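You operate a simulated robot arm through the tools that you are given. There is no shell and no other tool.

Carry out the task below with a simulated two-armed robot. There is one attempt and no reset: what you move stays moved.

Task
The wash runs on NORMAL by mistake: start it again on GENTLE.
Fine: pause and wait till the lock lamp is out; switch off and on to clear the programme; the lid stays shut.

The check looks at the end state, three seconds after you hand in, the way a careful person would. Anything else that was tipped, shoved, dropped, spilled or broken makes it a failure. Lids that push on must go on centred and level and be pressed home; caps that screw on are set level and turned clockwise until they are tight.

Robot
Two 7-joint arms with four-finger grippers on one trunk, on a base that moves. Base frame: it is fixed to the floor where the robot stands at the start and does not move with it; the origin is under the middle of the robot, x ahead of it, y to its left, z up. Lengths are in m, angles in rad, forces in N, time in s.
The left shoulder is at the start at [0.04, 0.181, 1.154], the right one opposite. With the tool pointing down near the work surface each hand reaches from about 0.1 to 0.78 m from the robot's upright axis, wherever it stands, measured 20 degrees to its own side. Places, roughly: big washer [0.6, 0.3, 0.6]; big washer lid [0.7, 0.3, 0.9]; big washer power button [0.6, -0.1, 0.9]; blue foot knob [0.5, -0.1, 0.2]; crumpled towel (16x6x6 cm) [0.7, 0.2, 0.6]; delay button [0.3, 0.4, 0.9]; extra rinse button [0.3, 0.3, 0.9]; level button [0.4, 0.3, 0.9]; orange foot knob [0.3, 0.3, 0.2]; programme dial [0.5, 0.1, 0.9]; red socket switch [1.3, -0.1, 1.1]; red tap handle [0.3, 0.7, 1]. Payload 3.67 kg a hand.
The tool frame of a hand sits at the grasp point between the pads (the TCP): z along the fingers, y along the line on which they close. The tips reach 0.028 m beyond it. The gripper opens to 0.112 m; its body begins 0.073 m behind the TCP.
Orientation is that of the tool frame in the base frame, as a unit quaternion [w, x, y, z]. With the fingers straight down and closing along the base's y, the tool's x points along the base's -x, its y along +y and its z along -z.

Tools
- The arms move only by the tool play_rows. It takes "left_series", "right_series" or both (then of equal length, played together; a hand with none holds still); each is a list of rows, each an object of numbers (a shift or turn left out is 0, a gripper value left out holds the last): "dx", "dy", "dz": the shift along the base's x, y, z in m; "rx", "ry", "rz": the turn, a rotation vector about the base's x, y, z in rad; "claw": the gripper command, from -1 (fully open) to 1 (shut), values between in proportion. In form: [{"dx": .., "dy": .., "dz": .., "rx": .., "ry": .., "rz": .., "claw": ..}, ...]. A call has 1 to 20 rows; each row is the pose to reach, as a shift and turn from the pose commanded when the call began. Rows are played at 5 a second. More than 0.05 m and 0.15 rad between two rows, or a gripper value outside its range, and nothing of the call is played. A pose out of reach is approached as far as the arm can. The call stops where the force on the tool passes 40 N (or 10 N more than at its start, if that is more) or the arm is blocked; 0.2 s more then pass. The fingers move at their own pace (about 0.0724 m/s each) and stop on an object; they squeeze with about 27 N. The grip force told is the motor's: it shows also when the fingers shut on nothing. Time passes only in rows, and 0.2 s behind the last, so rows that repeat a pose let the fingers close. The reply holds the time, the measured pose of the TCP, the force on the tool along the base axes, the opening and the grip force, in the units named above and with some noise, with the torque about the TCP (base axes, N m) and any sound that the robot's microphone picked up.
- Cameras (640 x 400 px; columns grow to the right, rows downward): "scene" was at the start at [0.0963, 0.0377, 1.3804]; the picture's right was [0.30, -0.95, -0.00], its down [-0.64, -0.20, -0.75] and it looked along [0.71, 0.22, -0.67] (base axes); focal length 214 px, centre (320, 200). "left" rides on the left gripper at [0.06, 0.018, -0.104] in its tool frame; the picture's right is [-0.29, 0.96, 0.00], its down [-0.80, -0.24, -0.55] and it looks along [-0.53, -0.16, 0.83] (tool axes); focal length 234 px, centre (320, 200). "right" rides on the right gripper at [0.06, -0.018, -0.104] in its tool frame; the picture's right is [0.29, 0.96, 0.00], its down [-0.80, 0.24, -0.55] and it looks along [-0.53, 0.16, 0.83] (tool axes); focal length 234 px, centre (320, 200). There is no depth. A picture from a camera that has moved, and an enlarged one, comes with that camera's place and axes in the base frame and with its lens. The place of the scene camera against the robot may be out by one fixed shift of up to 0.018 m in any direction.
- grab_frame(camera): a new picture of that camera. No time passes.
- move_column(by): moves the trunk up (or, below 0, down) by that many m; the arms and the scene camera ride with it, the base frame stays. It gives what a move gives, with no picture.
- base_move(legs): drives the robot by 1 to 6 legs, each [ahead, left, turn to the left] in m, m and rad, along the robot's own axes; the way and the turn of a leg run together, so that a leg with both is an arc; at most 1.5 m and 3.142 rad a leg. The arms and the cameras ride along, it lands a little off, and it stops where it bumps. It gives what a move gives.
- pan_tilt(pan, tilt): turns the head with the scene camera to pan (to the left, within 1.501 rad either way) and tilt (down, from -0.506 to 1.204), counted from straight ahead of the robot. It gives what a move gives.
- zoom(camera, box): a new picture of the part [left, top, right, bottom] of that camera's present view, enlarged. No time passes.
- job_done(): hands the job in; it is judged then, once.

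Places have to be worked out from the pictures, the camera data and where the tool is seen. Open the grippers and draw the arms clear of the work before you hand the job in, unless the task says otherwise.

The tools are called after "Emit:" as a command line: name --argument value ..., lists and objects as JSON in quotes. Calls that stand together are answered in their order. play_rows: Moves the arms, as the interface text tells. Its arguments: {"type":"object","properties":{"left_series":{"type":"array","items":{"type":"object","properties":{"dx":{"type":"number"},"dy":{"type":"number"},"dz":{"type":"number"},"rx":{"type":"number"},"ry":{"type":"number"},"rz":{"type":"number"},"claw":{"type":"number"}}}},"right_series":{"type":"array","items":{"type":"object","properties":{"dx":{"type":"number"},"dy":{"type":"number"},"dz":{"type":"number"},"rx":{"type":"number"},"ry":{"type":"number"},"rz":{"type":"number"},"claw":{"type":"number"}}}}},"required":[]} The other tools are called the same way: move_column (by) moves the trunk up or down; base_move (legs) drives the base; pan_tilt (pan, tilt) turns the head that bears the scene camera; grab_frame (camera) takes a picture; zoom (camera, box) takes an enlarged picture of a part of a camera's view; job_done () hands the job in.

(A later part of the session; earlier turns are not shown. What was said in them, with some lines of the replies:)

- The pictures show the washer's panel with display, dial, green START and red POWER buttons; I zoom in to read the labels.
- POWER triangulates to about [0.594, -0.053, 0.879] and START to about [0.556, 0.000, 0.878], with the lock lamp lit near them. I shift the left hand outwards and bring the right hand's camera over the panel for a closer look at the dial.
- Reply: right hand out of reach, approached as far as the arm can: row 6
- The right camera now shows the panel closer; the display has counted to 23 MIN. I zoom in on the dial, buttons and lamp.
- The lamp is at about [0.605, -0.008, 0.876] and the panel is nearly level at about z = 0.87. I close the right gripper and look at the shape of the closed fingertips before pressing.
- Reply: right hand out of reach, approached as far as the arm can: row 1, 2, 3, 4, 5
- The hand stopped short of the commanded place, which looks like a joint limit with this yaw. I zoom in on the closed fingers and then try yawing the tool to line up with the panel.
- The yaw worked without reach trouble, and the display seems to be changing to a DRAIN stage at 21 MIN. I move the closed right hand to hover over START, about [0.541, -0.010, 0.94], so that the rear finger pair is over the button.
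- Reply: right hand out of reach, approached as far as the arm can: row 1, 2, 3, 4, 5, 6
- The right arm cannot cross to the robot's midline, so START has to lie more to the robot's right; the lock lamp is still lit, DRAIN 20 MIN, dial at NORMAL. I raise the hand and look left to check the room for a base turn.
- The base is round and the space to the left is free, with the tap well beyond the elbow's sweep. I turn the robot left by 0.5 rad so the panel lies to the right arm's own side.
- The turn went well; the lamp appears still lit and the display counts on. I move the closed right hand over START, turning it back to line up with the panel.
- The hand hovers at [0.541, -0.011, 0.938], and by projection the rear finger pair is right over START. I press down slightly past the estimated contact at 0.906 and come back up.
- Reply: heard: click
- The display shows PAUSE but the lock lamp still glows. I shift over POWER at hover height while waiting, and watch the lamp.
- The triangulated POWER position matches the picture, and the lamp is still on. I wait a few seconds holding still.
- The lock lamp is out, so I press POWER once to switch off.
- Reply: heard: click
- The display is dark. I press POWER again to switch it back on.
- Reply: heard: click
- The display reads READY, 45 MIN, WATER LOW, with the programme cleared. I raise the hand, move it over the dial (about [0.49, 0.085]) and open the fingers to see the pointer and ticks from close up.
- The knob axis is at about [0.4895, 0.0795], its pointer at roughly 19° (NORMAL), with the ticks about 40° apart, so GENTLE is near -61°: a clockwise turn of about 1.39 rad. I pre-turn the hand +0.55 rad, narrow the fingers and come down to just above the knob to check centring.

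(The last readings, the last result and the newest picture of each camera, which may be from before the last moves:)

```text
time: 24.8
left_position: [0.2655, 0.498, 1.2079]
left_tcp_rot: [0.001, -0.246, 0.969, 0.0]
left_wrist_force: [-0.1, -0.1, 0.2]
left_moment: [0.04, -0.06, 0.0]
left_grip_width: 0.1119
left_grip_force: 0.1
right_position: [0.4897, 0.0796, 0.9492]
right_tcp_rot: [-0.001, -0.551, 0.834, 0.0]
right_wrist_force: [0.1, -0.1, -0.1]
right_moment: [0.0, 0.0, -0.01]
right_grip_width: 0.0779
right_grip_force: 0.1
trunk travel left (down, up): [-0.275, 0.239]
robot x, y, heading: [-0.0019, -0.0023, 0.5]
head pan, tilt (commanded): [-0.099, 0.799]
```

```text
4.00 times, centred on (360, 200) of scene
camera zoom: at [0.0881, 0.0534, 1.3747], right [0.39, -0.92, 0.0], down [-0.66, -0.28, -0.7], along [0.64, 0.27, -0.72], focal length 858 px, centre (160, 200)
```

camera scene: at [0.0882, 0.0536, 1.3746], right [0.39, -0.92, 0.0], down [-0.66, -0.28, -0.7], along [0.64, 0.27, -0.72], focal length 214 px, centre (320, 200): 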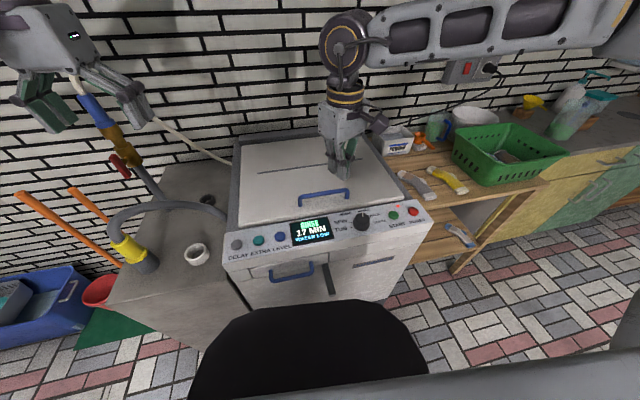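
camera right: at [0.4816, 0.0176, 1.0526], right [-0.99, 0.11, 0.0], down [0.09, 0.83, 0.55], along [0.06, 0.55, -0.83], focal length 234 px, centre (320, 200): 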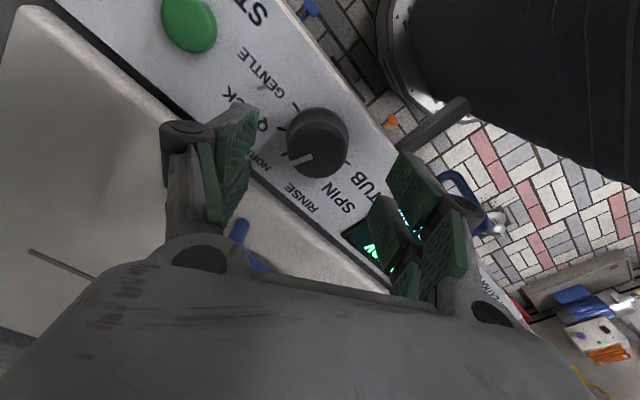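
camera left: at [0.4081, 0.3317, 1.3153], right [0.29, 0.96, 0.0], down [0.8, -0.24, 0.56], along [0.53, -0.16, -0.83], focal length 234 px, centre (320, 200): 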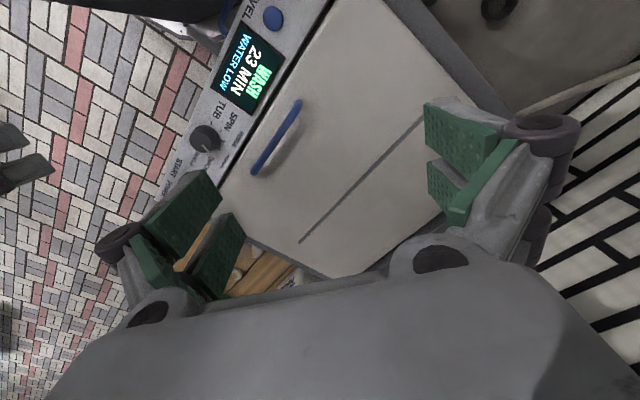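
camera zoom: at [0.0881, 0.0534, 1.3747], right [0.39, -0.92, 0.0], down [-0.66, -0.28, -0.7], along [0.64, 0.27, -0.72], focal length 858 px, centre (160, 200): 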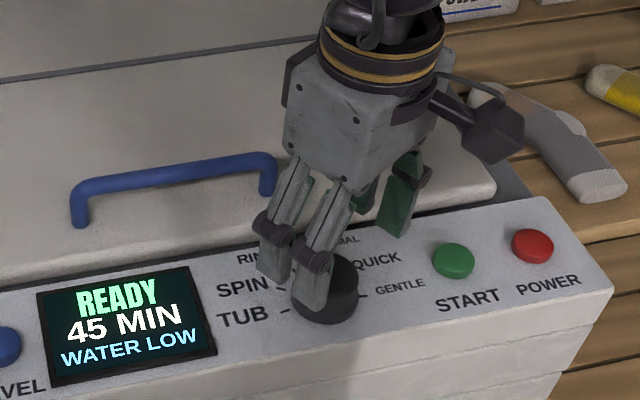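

The knob's centre works out at [0.490, 0.078], matching the hand's axis. I narrow the fingers a little more and go down around the knob to TCP height 0.908.

Emit:
play_rows --right_series '[{"dy": -0.001, "claw": -0.2}, {"dy": -0.001, "dz": -0.015, "claw": -0.2}, {"dy": -0.001, "dz": -0.03, "claw": -0.2}, {"dy": -0.001, "dz": -0.041, "claw": -0.2}, {"dy": -0.001, "dz": -0.041, "claw": -0.2}]'

Emit:
grab_frame --camera "right"

Emit:
zoom --camera "scene" --box '[300, 150, 420, 250]'

```text
time: 26.0
left_position: [0.2663, 0.4996, 1.2075]
left_tcp_rot: [0.001, -0.246, 0.969, 0.001]
left_wrist_force: [-0.1, -0.2, -0.2]
left_moment: [-0.01, -0.01, -0.02]
left_grip_width: 0.112
left_grip_force: 0.0
right_position: [0.488, 0.078, 0.9067]
right_tcp_rot: [0.0, -0.551, 0.834, -0.001]
right_wrist_force: [-0.2, -0.5, 0.1]
right_moment: [0.02, 0.0, 0.01]
right_grip_width: 0.0675
right_grip_force: 0.0
trunk travel left (down, up): [-0.275, 0.239]
robot x, y, heading: [0.0018, 0.0005, 0.501]
head pan, tilt (commanded): [-0.099, 0.799]
```

```text
taken
camera right: at [0.4807, 0.0167, 1.0111], right [-0.99, 0.11, 0.0], down [0.09, 0.83, 0.55], along [0.06, 0.55, -0.83], focal length 234 px, centre (320, 200)
```

right: 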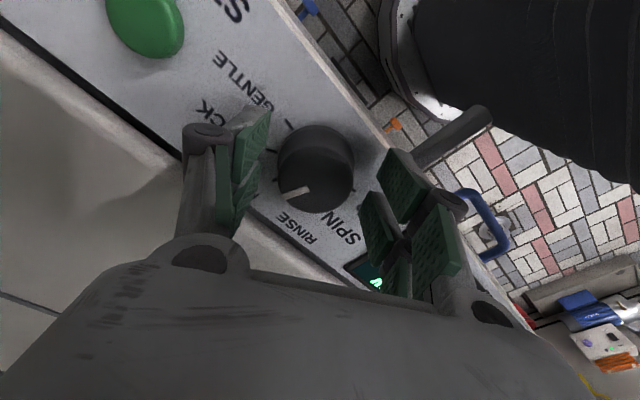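

```text
4.00 times, centred on (360, 200) of scene
camera zoom: at [0.0882, 0.0535, 1.3746], right [0.39, -0.92, 0.0], down [-0.66, -0.28, -0.7], along [0.64, 0.27, -0.72], focal length 858 px, centre (160, 200)
```

zoom: 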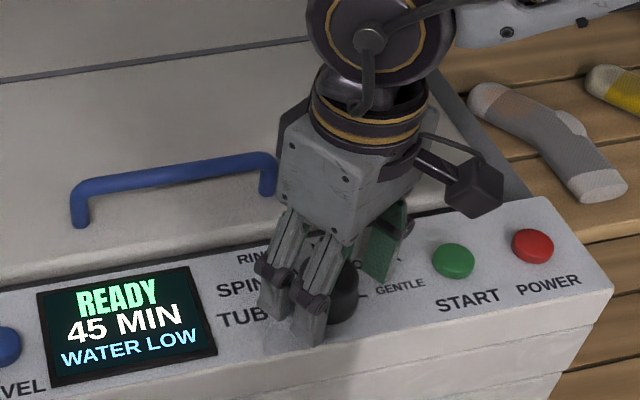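

The knob sits centred between the fingers with no contact force. I close the grip on it and check the readings.

Emit:
play_rows --right_series '[{"claw": 0.1}, {"claw": 0.4}, {"claw": 1}, {"claw": 1}, {"claw": 1}]'

Emit:
grab_frame --camera "right"

```text
time: 27.2
left_position: [0.2665, 0.4965, 1.2093]
left_tcp_rot: [0.0, -0.246, 0.969, 0.0]
left_wrist_force: [0.3, -0.5, -0.4]
left_moment: [0.03, -0.01, -0.04]
left_grip_width: 0.112
left_grip_force: 0.1
right_position: [0.49, 0.0781, 0.9077]
right_tcp_rot: [0.002, -0.551, 0.835, 0.0]
right_wrist_force: [18.0, -5.1, 17.9]
right_moment: [-0.28, -0.45, -0.07]
right_grip_width: 0.0391
right_grip_force: 45.2
trunk travel left (down, up): [-0.275, 0.239]
robot x, y, heading: [0.0037, 0.0019, 0.498]
head pan, tilt (commanded): [-0.099, 0.799]
```

```text
taken
camera right: at [0.4826, 0.0163, 1.0119], right [-0.99, 0.11, 0.0], down [0.09, 0.83, 0.56], along [0.06, 0.55, -0.83], focal length 234 px, centre (320, 200)
```

right: 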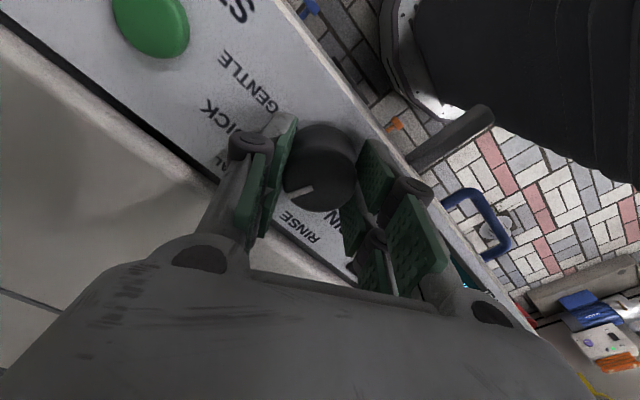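

The grip holds the knob at 39 mm, but with side force of +18 N in x and +18 N upward, so I am slightly off-centre and low. I relax by shifting +2 mm in x and up 3 mm.

Emit:
play_rows --right_series '[{"dx": 0.002, "dy": -0.0007, "dz": 0.003, "claw": 1}, {"dx": 0.002, "dy": -0.0007, "dz": 0.003, "claw": 1}]'

```text
time: 27.8
left_position: [0.267, 0.4988, 1.2068]
left_tcp_rot: [-0.001, -0.247, 0.969, 0.0]
left_wrist_force: [0.3, 1.1, 1.2]
left_moment: [-0.02, -0.01, 0.0]
left_grip_width: 0.1117
left_grip_force: 0.1
right_position: [0.4897, 0.0791, 0.9092]
right_tcp_rot: [-0.002, -0.55, 0.835, 0.001]
right_wrist_force: [10.8, 6.3, -14.9]
right_moment: [1.08, -0.64, -0.06]
right_grip_width: 0.0391
right_grip_force: 45.2
trunk travel left (down, up): [-0.275, 0.239]
robot x, y, heading: [-0.0012, -0.0017, 0.493]
head pan, tilt (commanded): [-0.099, 0.799]
```

The vertical force reversed, so neutral lies about halfway. I correct by -1.4 mm in z and +2/+1 mm in x/y, and begin turning clockwise by a small amount.

Emit:
play_rows --right_series '[{"dx": 0.002, "dy": 0.001, "dz": -0.0014, "claw": 1}, {"dx": 0.002, "dy": 0.001, "dz": -0.0014, "claw": 1}, {"dx": 0.002, "dy": 0.001, "dz": -0.0014, "rz": -0.1, "claw": 1}, {"dx": 0.002, "dy": 0.001, "dz": -0.0014, "rz": -0.2, "claw": 1}, {"dx": 0.002, "dy": 0.001, "dz": -0.0014, "rz": -0.3, "claw": 1}]'

Emit:
grab_frame --camera "right"

Emit:
zoom --camera "scene" --box '[280, 150, 460, 270]'

```text
time: 29.0
left_position: [0.2657, 0.5001, 1.208]
left_tcp_rot: [0.001, -0.247, 0.969, -0.001]
left_wrist_force: [0.1, -0.2, 0.3]
left_moment: [0.04, 0.01, 0.02]
left_grip_width: 0.1121
left_grip_force: 0.0
right_position: [0.4894, 0.0792, 0.9077]
right_tcp_rot: [-0.001, -0.42, 0.908, 0.001]
right_wrist_force: [-11.5, 7.9, -26.3]
right_moment: [-0.19, 0.47, 0.0]
right_grip_width: 0.0392
right_grip_force: 44.7
trunk travel left (down, up): [-0.275, 0.239]
robot x, y, heading: [0.0006, 0.0014, 0.496]
head pan, tilt (commanded): [-0.099, 0.799]
```

```text
taken
camera right: at [0.4654, 0.022, 1.0126], right [-0.92, 0.4, 0.0], down [0.34, 0.76, 0.55], along [0.22, 0.51, -0.83], focal length 234 px, centre (320, 200)
```

right: 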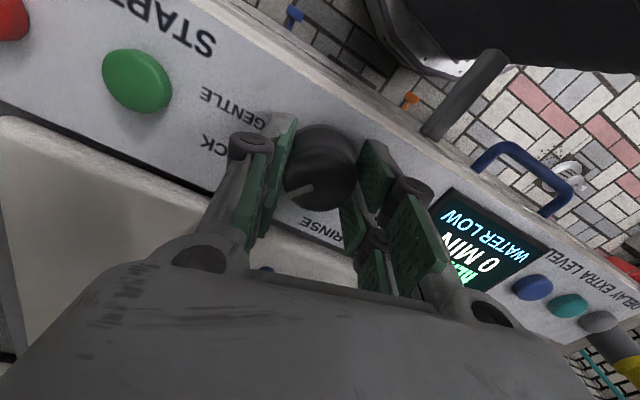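

```text
3.33 times, centred on (370, 210) of scene
camera zoom: at [0.0886, 0.0549, 1.3744], right [0.39, -0.92, 0.0], down [-0.66, -0.28, -0.7], along [0.64, 0.27, -0.72], focal length 715 px, centre (153, 167)
```

zoom: 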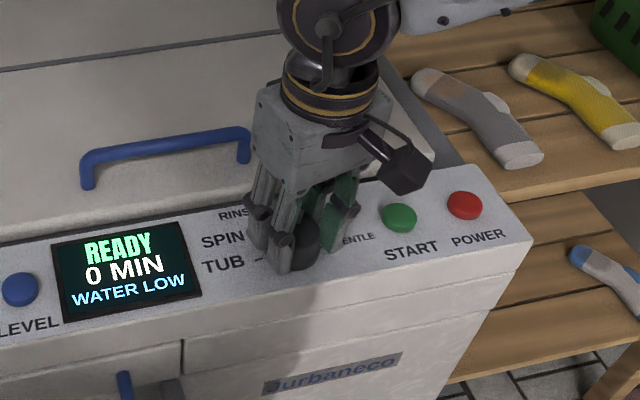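

The knob turns with the hand and the display reacts (0 MIN between positions). I ease the position against the felt force (down 2 mm, x -2 mm, y +1 mm) and continue turning clockwise.

Emit:
play_rows --right_series '[{"dx": -0.002, "dy": 0.001, "dz": -0.002, "claw": 1}, {"dx": -0.002, "dy": 0.001, "dz": -0.002, "rz": -0.1, "claw": 1}, {"dx": -0.002, "dy": 0.001, "dz": -0.002, "rz": -0.2, "claw": 1}, {"dx": -0.002, "dy": 0.001, "dz": -0.002, "rz": -0.3, "claw": 1}, {"dx": -0.002, "dy": 0.001, "dz": -0.002, "rz": -0.4, "claw": 1}]'

Emit:
grab_frame --camera "right"

Emit:
zoom --camera "scene" --box '[280, 150, 460, 270]'

```text
time: 30.2
left_position: [0.2656, 0.4985, 1.2085]
left_tcp_rot: [-0.001, -0.246, 0.969, 0.001]
left_wrist_force: [-0.4, -0.6, 0.3]
left_moment: [-0.02, -0.02, -0.02]
left_grip_width: 0.1121
left_grip_force: 0.1
right_position: [0.4903, 0.0797, 0.9089]
right_tcp_rot: [0.001, -0.23, 0.973, 0.0]
right_wrist_force: [-2.5, -4.5, -1.0]
right_moment: [-0.45, -0.21, -0.03]
right_grip_width: 0.0392
right_grip_force: 45.1
trunk travel left (down, up): [-0.275, 0.239]
robot x, y, heading: [0.0006, 0.003, 0.496]
head pan, tilt (commanded): [-0.099, 0.799]
```

```text
taken
camera right: at [0.4443, 0.0363, 1.0124], right [-0.69, 0.73, 0.0], down [0.6, 0.57, 0.56], along [0.4, 0.38, -0.83], focal length 234 px, centre (320, 200)
```

right: 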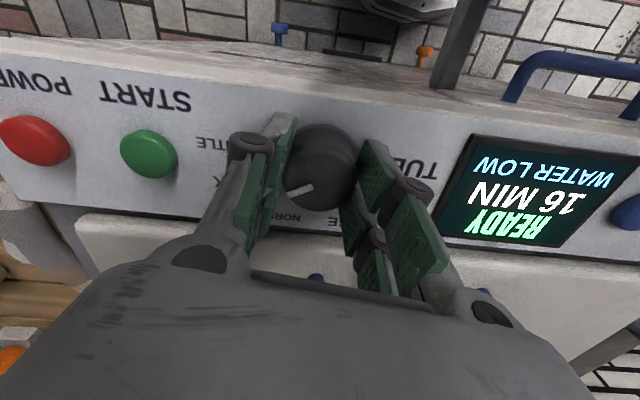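

```text
3.33 times, centred on (370, 210) of scene
camera zoom: at [0.088, 0.0528, 1.3747], right [0.39, -0.92, 0.0], down [-0.66, -0.28, -0.7], along [0.64, 0.27, -0.72], focal length 715 px, centre (153, 167)
```

zoom: 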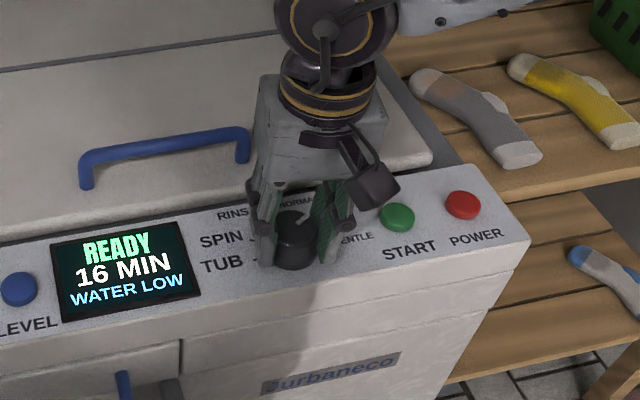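

The dial passed to QUICK (16 MIN) after 0.70 rad, with small forces now. I keep turning another 0.35 rad toward GENTLE.

Emit:
play_rows --right_series '[{"rz": -0.1, "claw": 1}, {"rz": -0.2, "claw": 1}, {"rz": -0.3, "claw": 1}, {"rz": -0.4, "claw": 1}]'

Emit:
grab_frame --camera "right"

```text
time: 31.2
left_position: [0.2664, 0.4979, 1.2083]
left_tcp_rot: [0.0, -0.246, 0.969, 0.0]
left_wrist_force: [0.2, 0.5, -0.2]
left_moment: [0.01, 0.0, 0.03]
left_grip_width: 0.1122
left_grip_force: 0.2
right_position: [0.4897, 0.0798, 0.9075]
right_tcp_rot: [-0.001, -0.032, 0.999, 0.0]
right_wrist_force: [-1.3, -5.6, -2.2]
right_moment: [0.06, -1.06, 0.01]
right_grip_width: 0.0393
right_grip_force: 45.3
trunk travel left (down, up): [-0.275, 0.239]
robot x, y, heading: [0.0011, 0.0024, 0.492]
head pan, tilt (commanded): [-0.099, 0.799]
```

```text
taken
camera right: at [0.4314, 0.0574, 1.0125], right [-0.35, 0.94, 0.0], down [0.78, 0.29, 0.55], along [0.52, 0.19, -0.83], focal length 234 px, centre (320, 200)
```

right: 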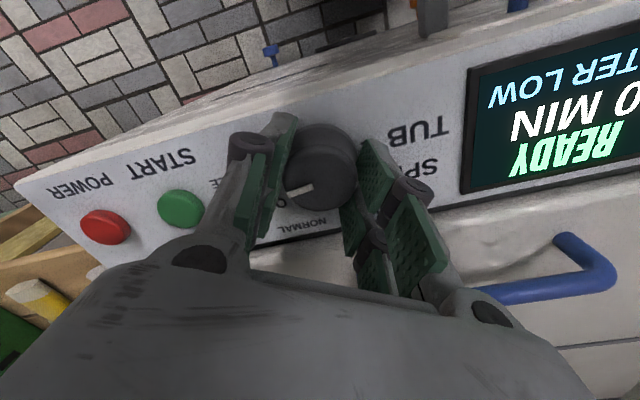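

The turn totals 1.10 rad so far. I turn the remaining 0.29 rad and read the display.

Emit:
play_rows --right_series '[{"rz": -0.1, "claw": 1}, {"rz": -0.2, "claw": 1}, {"rz": -0.29, "claw": 1}, {"rz": -0.29, "claw": 1}]'

Emit:
grab_frame --camera "right"

Emit:
zoom --camera "scene" --box '[280, 150, 460, 270]'

```text
time: 32.2
left_position: [0.265, 0.499, 1.2097]
left_tcp_rot: [0.0, -0.246, 0.969, 0.0]
left_wrist_force: [0.1, -0.1, -0.7]
left_moment: [-0.02, 0.0, -0.02]
left_grip_width: 0.1121
left_grip_force: 0.0
right_position: [0.4909, 0.0794, 0.9078]
right_tcp_rot: [0.001, 0.112, 0.994, 0.0]
right_wrist_force: [-0.7, -3.6, 2.1]
right_moment: [-0.13, 0.72, -0.02]
right_grip_width: 0.0391
right_grip_force: 45.3
trunk travel left (down, up): [-0.275, 0.239]
robot x, y, heading: [-0.0009, -0.0025, 0.502]
head pan, tilt (commanded): [-0.099, 0.799]
```

```text
taken
camera right: at [0.4277, 0.0752, 1.0125], right [-0.07, 1.0, 0.0], down [0.83, 0.06, 0.55], along [0.55, 0.04, -0.83], focal length 234 px, centre (320, 200)
```

right: 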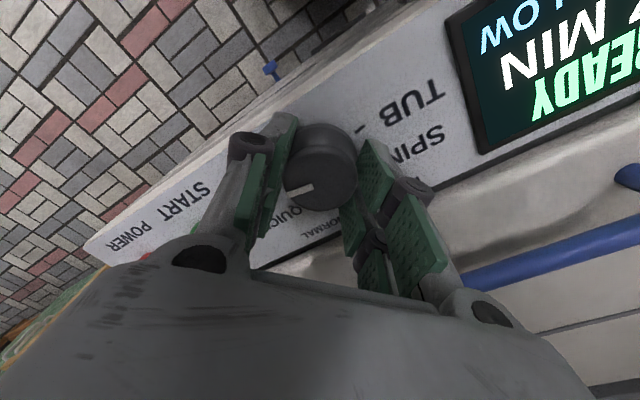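

```text
3.33 times, centred on (370, 210) of scene
camera zoom: at [0.0881, 0.0531, 1.3747], right [0.39, -0.92, 0.0], down [-0.66, -0.28, -0.7], along [0.64, 0.27, -0.72], focal length 715 px, centre (153, 167)
```

zoom: 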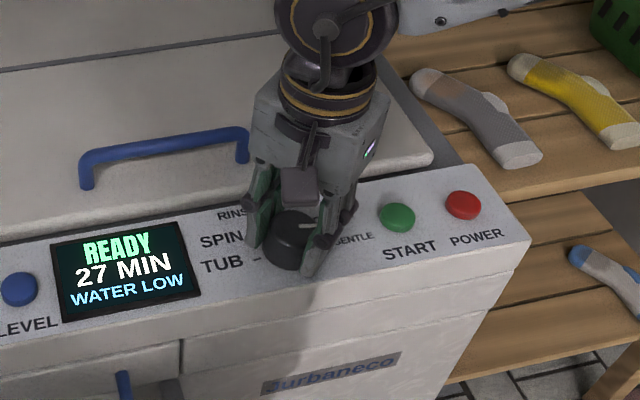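

READY 27 MIN shows the dial is on a new position, GENTLE by the turn angle. I open the fingers slightly, lift straight up and check the pointer.

Emit:
play_rows --right_series '[{"claw": 0.0}, {"claw": 0.0}, {"dz": 0.02, "claw": 0.0}, {"dz": 0.05, "claw": 0.0}, {"dz": 0.09, "claw": 0.0}, {"dz": 0.12, "claw": -0.6}, {"dz": 0.12, "claw": -0.6}]'

Emit:
grab_frame --camera "right"

Emit:
zoom --camera "scene" --box '[280, 150, 460, 270]'

```text
time: 33.8
left_position: [0.2652, 0.4982, 1.2085]
left_tcp_rot: [-0.001, -0.247, 0.969, 0.001]
left_wrist_force: [0.2, 0.4, -0.1]
left_moment: [0.03, 0.0, 0.0]
left_grip_width: 0.1123
left_grip_force: 0.0
right_position: [0.4911, 0.0806, 1.0274]
right_tcp_rot: [0.0, 0.111, 0.994, 0.0]
right_wrist_force: [0.8, 0.1, -0.2]
right_moment: [0.02, 0.02, 0.04]
right_grip_width: 0.0896
right_grip_force: 0.3
trunk travel left (down, up): [-0.275, 0.239]
robot x, y, heading: [0.0028, 0.001, 0.497]
head pan, tilt (commanded): [-0.099, 0.799]
```

```text
taken
camera right: at [0.4279, 0.0758, 1.1315], right [-0.07, 1.0, 0.0], down [0.83, 0.06, 0.55], along [0.55, 0.04, -0.83], focal length 234 px, centre (320, 200)
```

right: 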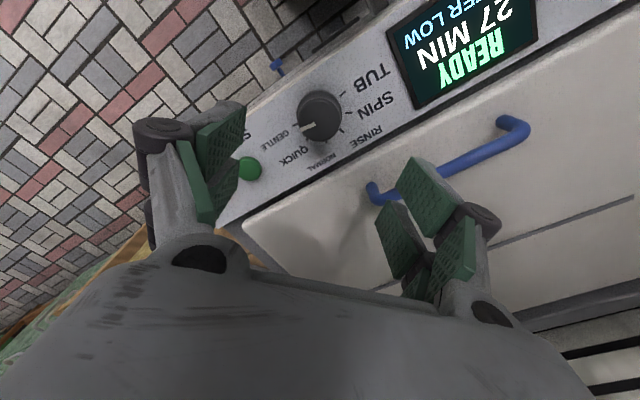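

```text
3.33 times, centred on (370, 210) of scene
camera zoom: at [0.0887, 0.0536, 1.3746], right [0.39, -0.92, 0.0], down [-0.66, -0.28, -0.7], along [0.64, 0.27, -0.72], focal length 715 px, centre (153, 167)
```

zoom: 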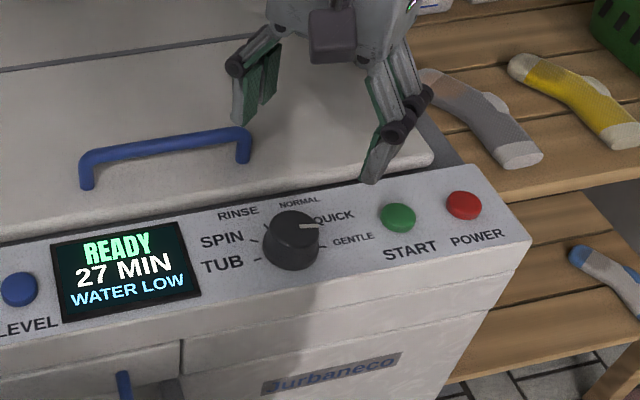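

Emit:
zoom --camera "right" --box '[240, 70, 400, 180]'

Emit:
zoom --camera "scene" --box '[330, 195, 390, 235]'

```text
3.64 times, centred on (320, 125) of right
camera zoom: at [0.4279, 0.0758, 1.1315], right [-0.07, 1.0, 0.0], down [0.83, 0.06, 0.55], along [0.55, 0.04, -0.83], focal length 852 px, centre (320, 473)
```

zoom: 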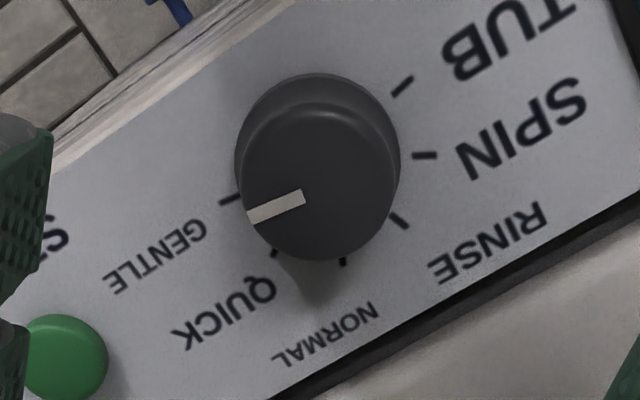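

```text
10.00 times, centred on (360, 215) of scene
camera zoom: at [0.0887, 0.0536, 1.3746], right [0.39, -0.92, 0.0], down [-0.66, -0.28, -0.7], along [0.64, 0.27, -0.72], focal length 2145 px, centre (-80, 50)
```

zoom: 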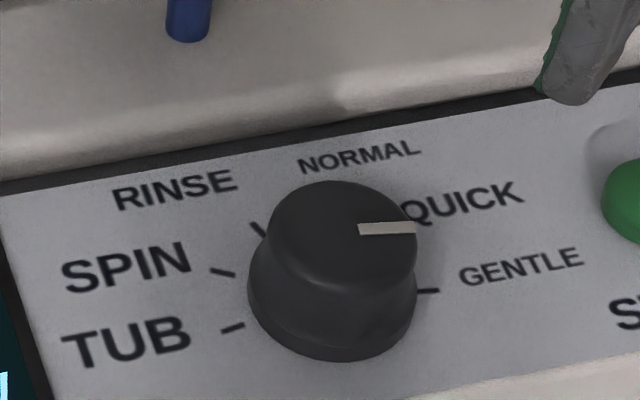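

The pointer is at about -65°, lined up with the GENTLE tick (-64°). I close the fingers, turn back to panel alignment and move over START.

Emit:
play_rows --right_series '[{"dx": 0.008, "dy": -0.015, "rz": 0.14, "claw": 1}, {"dx": 0.016, "dy": -0.03, "rz": 0.28, "claw": 1}, {"dx": 0.025, "dy": -0.045, "rz": 0.42, "claw": 1}, {"dx": 0.033, "dy": -0.06, "rz": 0.56, "claw": 1}, {"dx": 0.042, "dy": -0.076, "rz": 0.7, "claw": 1}, {"dx": 0.05, "dy": -0.091, "rz": 0.84, "claw": 1}, {"dx": 0.05, "dy": -0.091, "dz": -0.04, "rz": 0.84, "claw": 1}, {"dx": 0.05, "dy": -0.091, "dz": -0.078, "rz": 0.84, "claw": 1}, {"dx": 0.05, "dy": -0.091, "dz": -0.078, "rz": 0.84, "claw": 1}]'

Emit:
zoom --camera "scene" --box '[280, 150, 460, 270]'

Emit:
grab_frame --camera "right"

```text
time: 35.8
left_position: [0.2649, 0.4981, 1.2091]
left_tcp_rot: [0.0, -0.245, 0.969, 0.0]
left_wrist_force: [0.4, -0.1, 0.2]
left_moment: [-0.04, 0.0, -0.01]
left_grip_width: 0.1119
left_grip_force: 0.1
right_position: [0.5414, -0.0137, 0.9495]
right_tcp_rot: [0.0, -0.303, 0.953, 0.0]
right_wrist_force: [-0.3, -0.9, -0.2]
right_moment: [-0.01, 0.0, 0.02]
right_grip_width: 0.0
right_grip_force: 26.6
trunk travel left (down, up): [-0.275, 0.239]
robot x, y, heading: [0.0015, 0.0001, 0.493]
head pan, tilt (commanded): [-0.099, 0.799]
```

```text
3.33 times, centred on (370, 210) of scene
camera zoom: at [0.0877, 0.0532, 1.3747], right [0.39, -0.92, 0.0], down [-0.66, -0.28, -0.7], along [0.64, 0.27, -0.72], focal length 715 px, centre (153, 167)
```

zoom: 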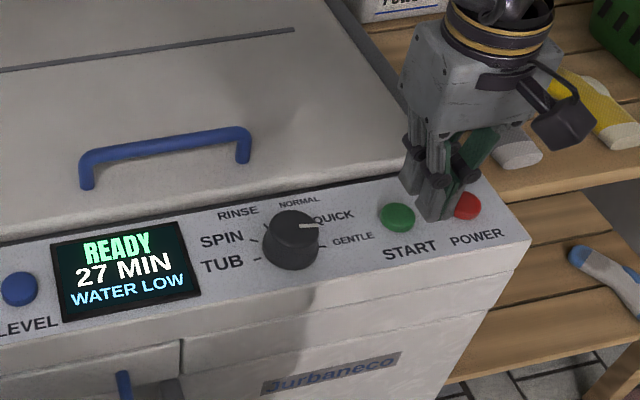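

```text
taken
camera right: at [0.5026, -0.0627, 1.0536], right [-0.79, 0.61, 0.0], down [0.51, 0.66, 0.55], along [0.34, 0.44, -0.83], focal length 234 px, centre (320, 200)
```

right: 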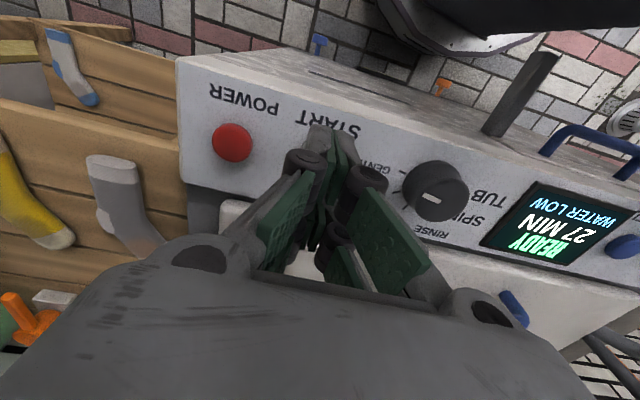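

The hand is at [0.541, -0.014, 0.950], 3 mm off in y from the earlier press. I correct that and press START once.

Emit:
play_rows --right_series '[{"dy": 0.003, "dz": -0.02}, {"dy": 0.003, "dz": -0.036}, {"dy": 0.003, "dz": -0.045}, {"dy": 0.003, "dz": -0.049}, {"dy": 0.003, "dz": -0.03}, {"dy": 0.003, "dz": 0.0}]'

Emit:
zoom --camera "scene" --box '[280, 150, 460, 270]'

Emit:
grab_frame --camera "right"

```text
time: 37.2
left_position: [0.2643, 0.4983, 1.209]
left_tcp_rot: [0.001, -0.246, 0.969, 0.0]
left_wrist_force: [0.6, -0.2, 0.2]
left_moment: [0.01, 0.0, -0.04]
left_grip_width: 0.1122
left_grip_force: 0.0
right_position: [0.5402, -0.0084, 0.9502]
right_tcp_rot: [0.0, -0.303, 0.953, 0.0]
right_wrist_force: [0.4, 0.0, -0.1]
right_moment: [-0.01, -0.04, 0.0]
right_grip_width: 0.0001
right_grip_force: 35.8
trunk travel left (down, up): [-0.275, 0.239]
robot x, y, heading: [0.0012, 0.0009, 0.497]
head pan, tilt (commanded): [-0.099, 0.799]
heard: click
```

```text
3.33 times, centred on (370, 210) of scene
camera zoom: at [0.0872, 0.0533, 1.3747], right [0.39, -0.92, 0.0], down [-0.66, -0.28, -0.7], along [0.64, 0.27, -0.72], focal length 715 px, centre (153, 167)
```

zoom: 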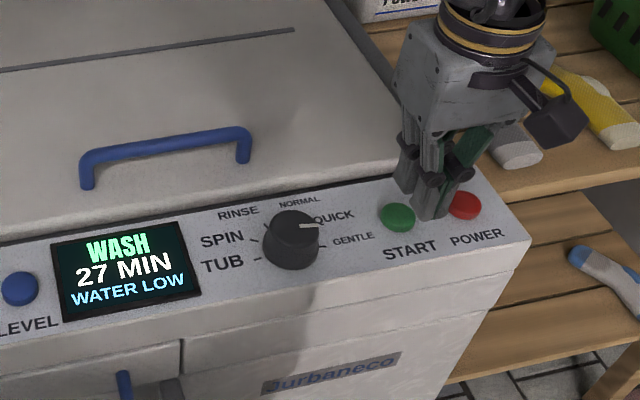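

```text
taken
camera right: at [0.5015, -0.0579, 1.0542], right [-0.79, 0.61, 0.0], down [0.51, 0.66, 0.55], along [0.34, 0.44, -0.83], focal length 234 px, centre (320, 200)
```

right: 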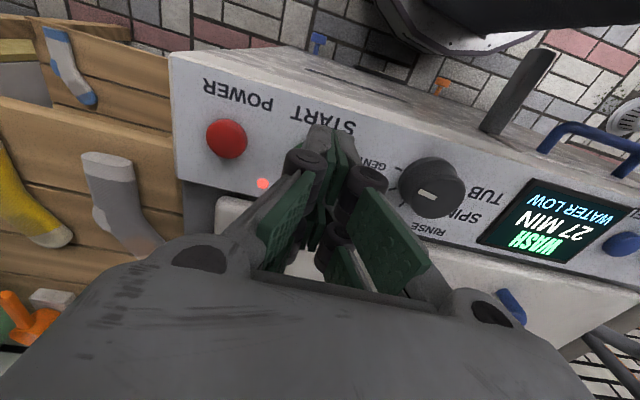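

WASH 27 MIN is running on GENTLE and the lock lamp is lit again. I lift the right hand, open it and draw it clear of the washer.

Emit:
play_rows --right_series '[{"dz": 0.045}, {"dz": 0.09}, {"dz": 0.13, "claw": -1}, {"dx": -0.03, "dy": -0.03, "dz": 0.15, "claw": -1}, {"dx": -0.06, "dy": -0.06, "dz": 0.16, "claw": -1}, {"dx": -0.09, "dy": -0.09, "dz": 0.17, "claw": -1}, {"dx": -0.1, "dy": -0.12, "dz": 0.17, "claw": -1}]'

Emit:
grab_frame --camera "scene"

Emit:
zoom --camera "scene" --box '[280, 150, 460, 270]'

```text
time: 38.8
left_position: [0.2665, 0.4969, 1.2096]
left_tcp_rot: [0.0, -0.246, 0.969, 0.001]
left_wrist_force: [0.2, -0.1, -0.5]
left_moment: [0.06, 0.02, -0.03]
left_grip_width: 0.1119
left_grip_force: 0.0
right_position: [0.4407, -0.1305, 1.1197]
right_tcp_rot: [0.0, -0.303, 0.953, 0.001]
right_wrist_force: [-0.9, -0.1, -0.5]
right_moment: [0.02, -0.01, 0.0]
right_grip_width: 0.1119
right_grip_force: 0.0
trunk travel left (down, up): [-0.275, 0.239]
robot x, y, heading: [-0.0001, -0.0008, 0.498]
head pan, tilt (commanded): [-0.099, 0.799]
```

```text
taken
camera scene: at [0.089, 0.0514, 1.3746], right [0.39, -0.92, 0.0], down [-0.66, -0.28, -0.7], along [0.64, 0.27, -0.72], focal length 214 px, centre (320, 200)
```

scene: 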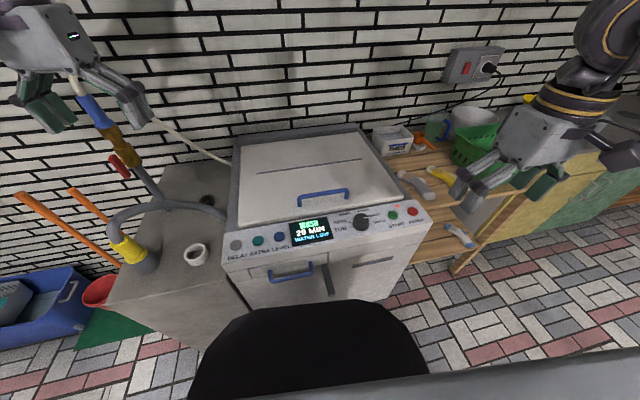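

```text
3.33 times, centred on (370, 210) of scene
camera zoom: at [0.089, 0.0514, 1.3746], right [0.39, -0.92, 0.0], down [-0.66, -0.28, -0.7], along [0.64, 0.27, -0.72], focal length 715 px, centre (153, 167)
```

zoom: 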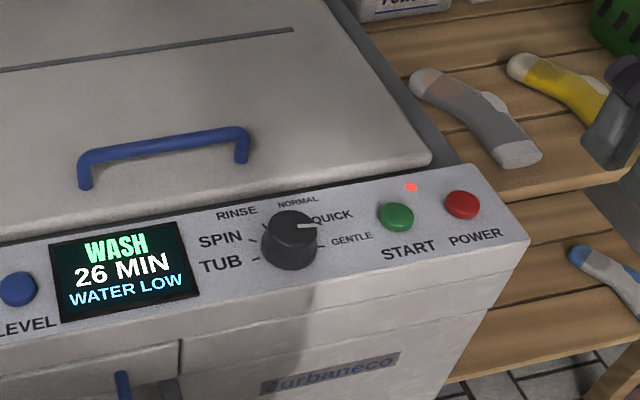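

The wash is running (26 MIN, lamp lit) with the dial on GENTLE and the lid shut. Nothing else has moved, and both hands are open and clear, so I hand the job in.

Emit:
job_done

```text
The job is handed in.
```

The washer is running again on GENTLE. When I handed in, the display read WASH, 26 MIN, WATER LOW, and the lock lamp was lit.

I paused the NORMAL wash and waited until the lock lamp went out. I then switched POWER off and on to clear the programme, turned the dial two positions clockwise to GENTLE, and pressed START.

The lid stayed shut throughout, and the pictures show nothing else shoved or tipped. Both grippers are open and clear of the washer.

To reach the buttons I turned the robot's base about 0.5 rad to the left, and it is still standing that way.
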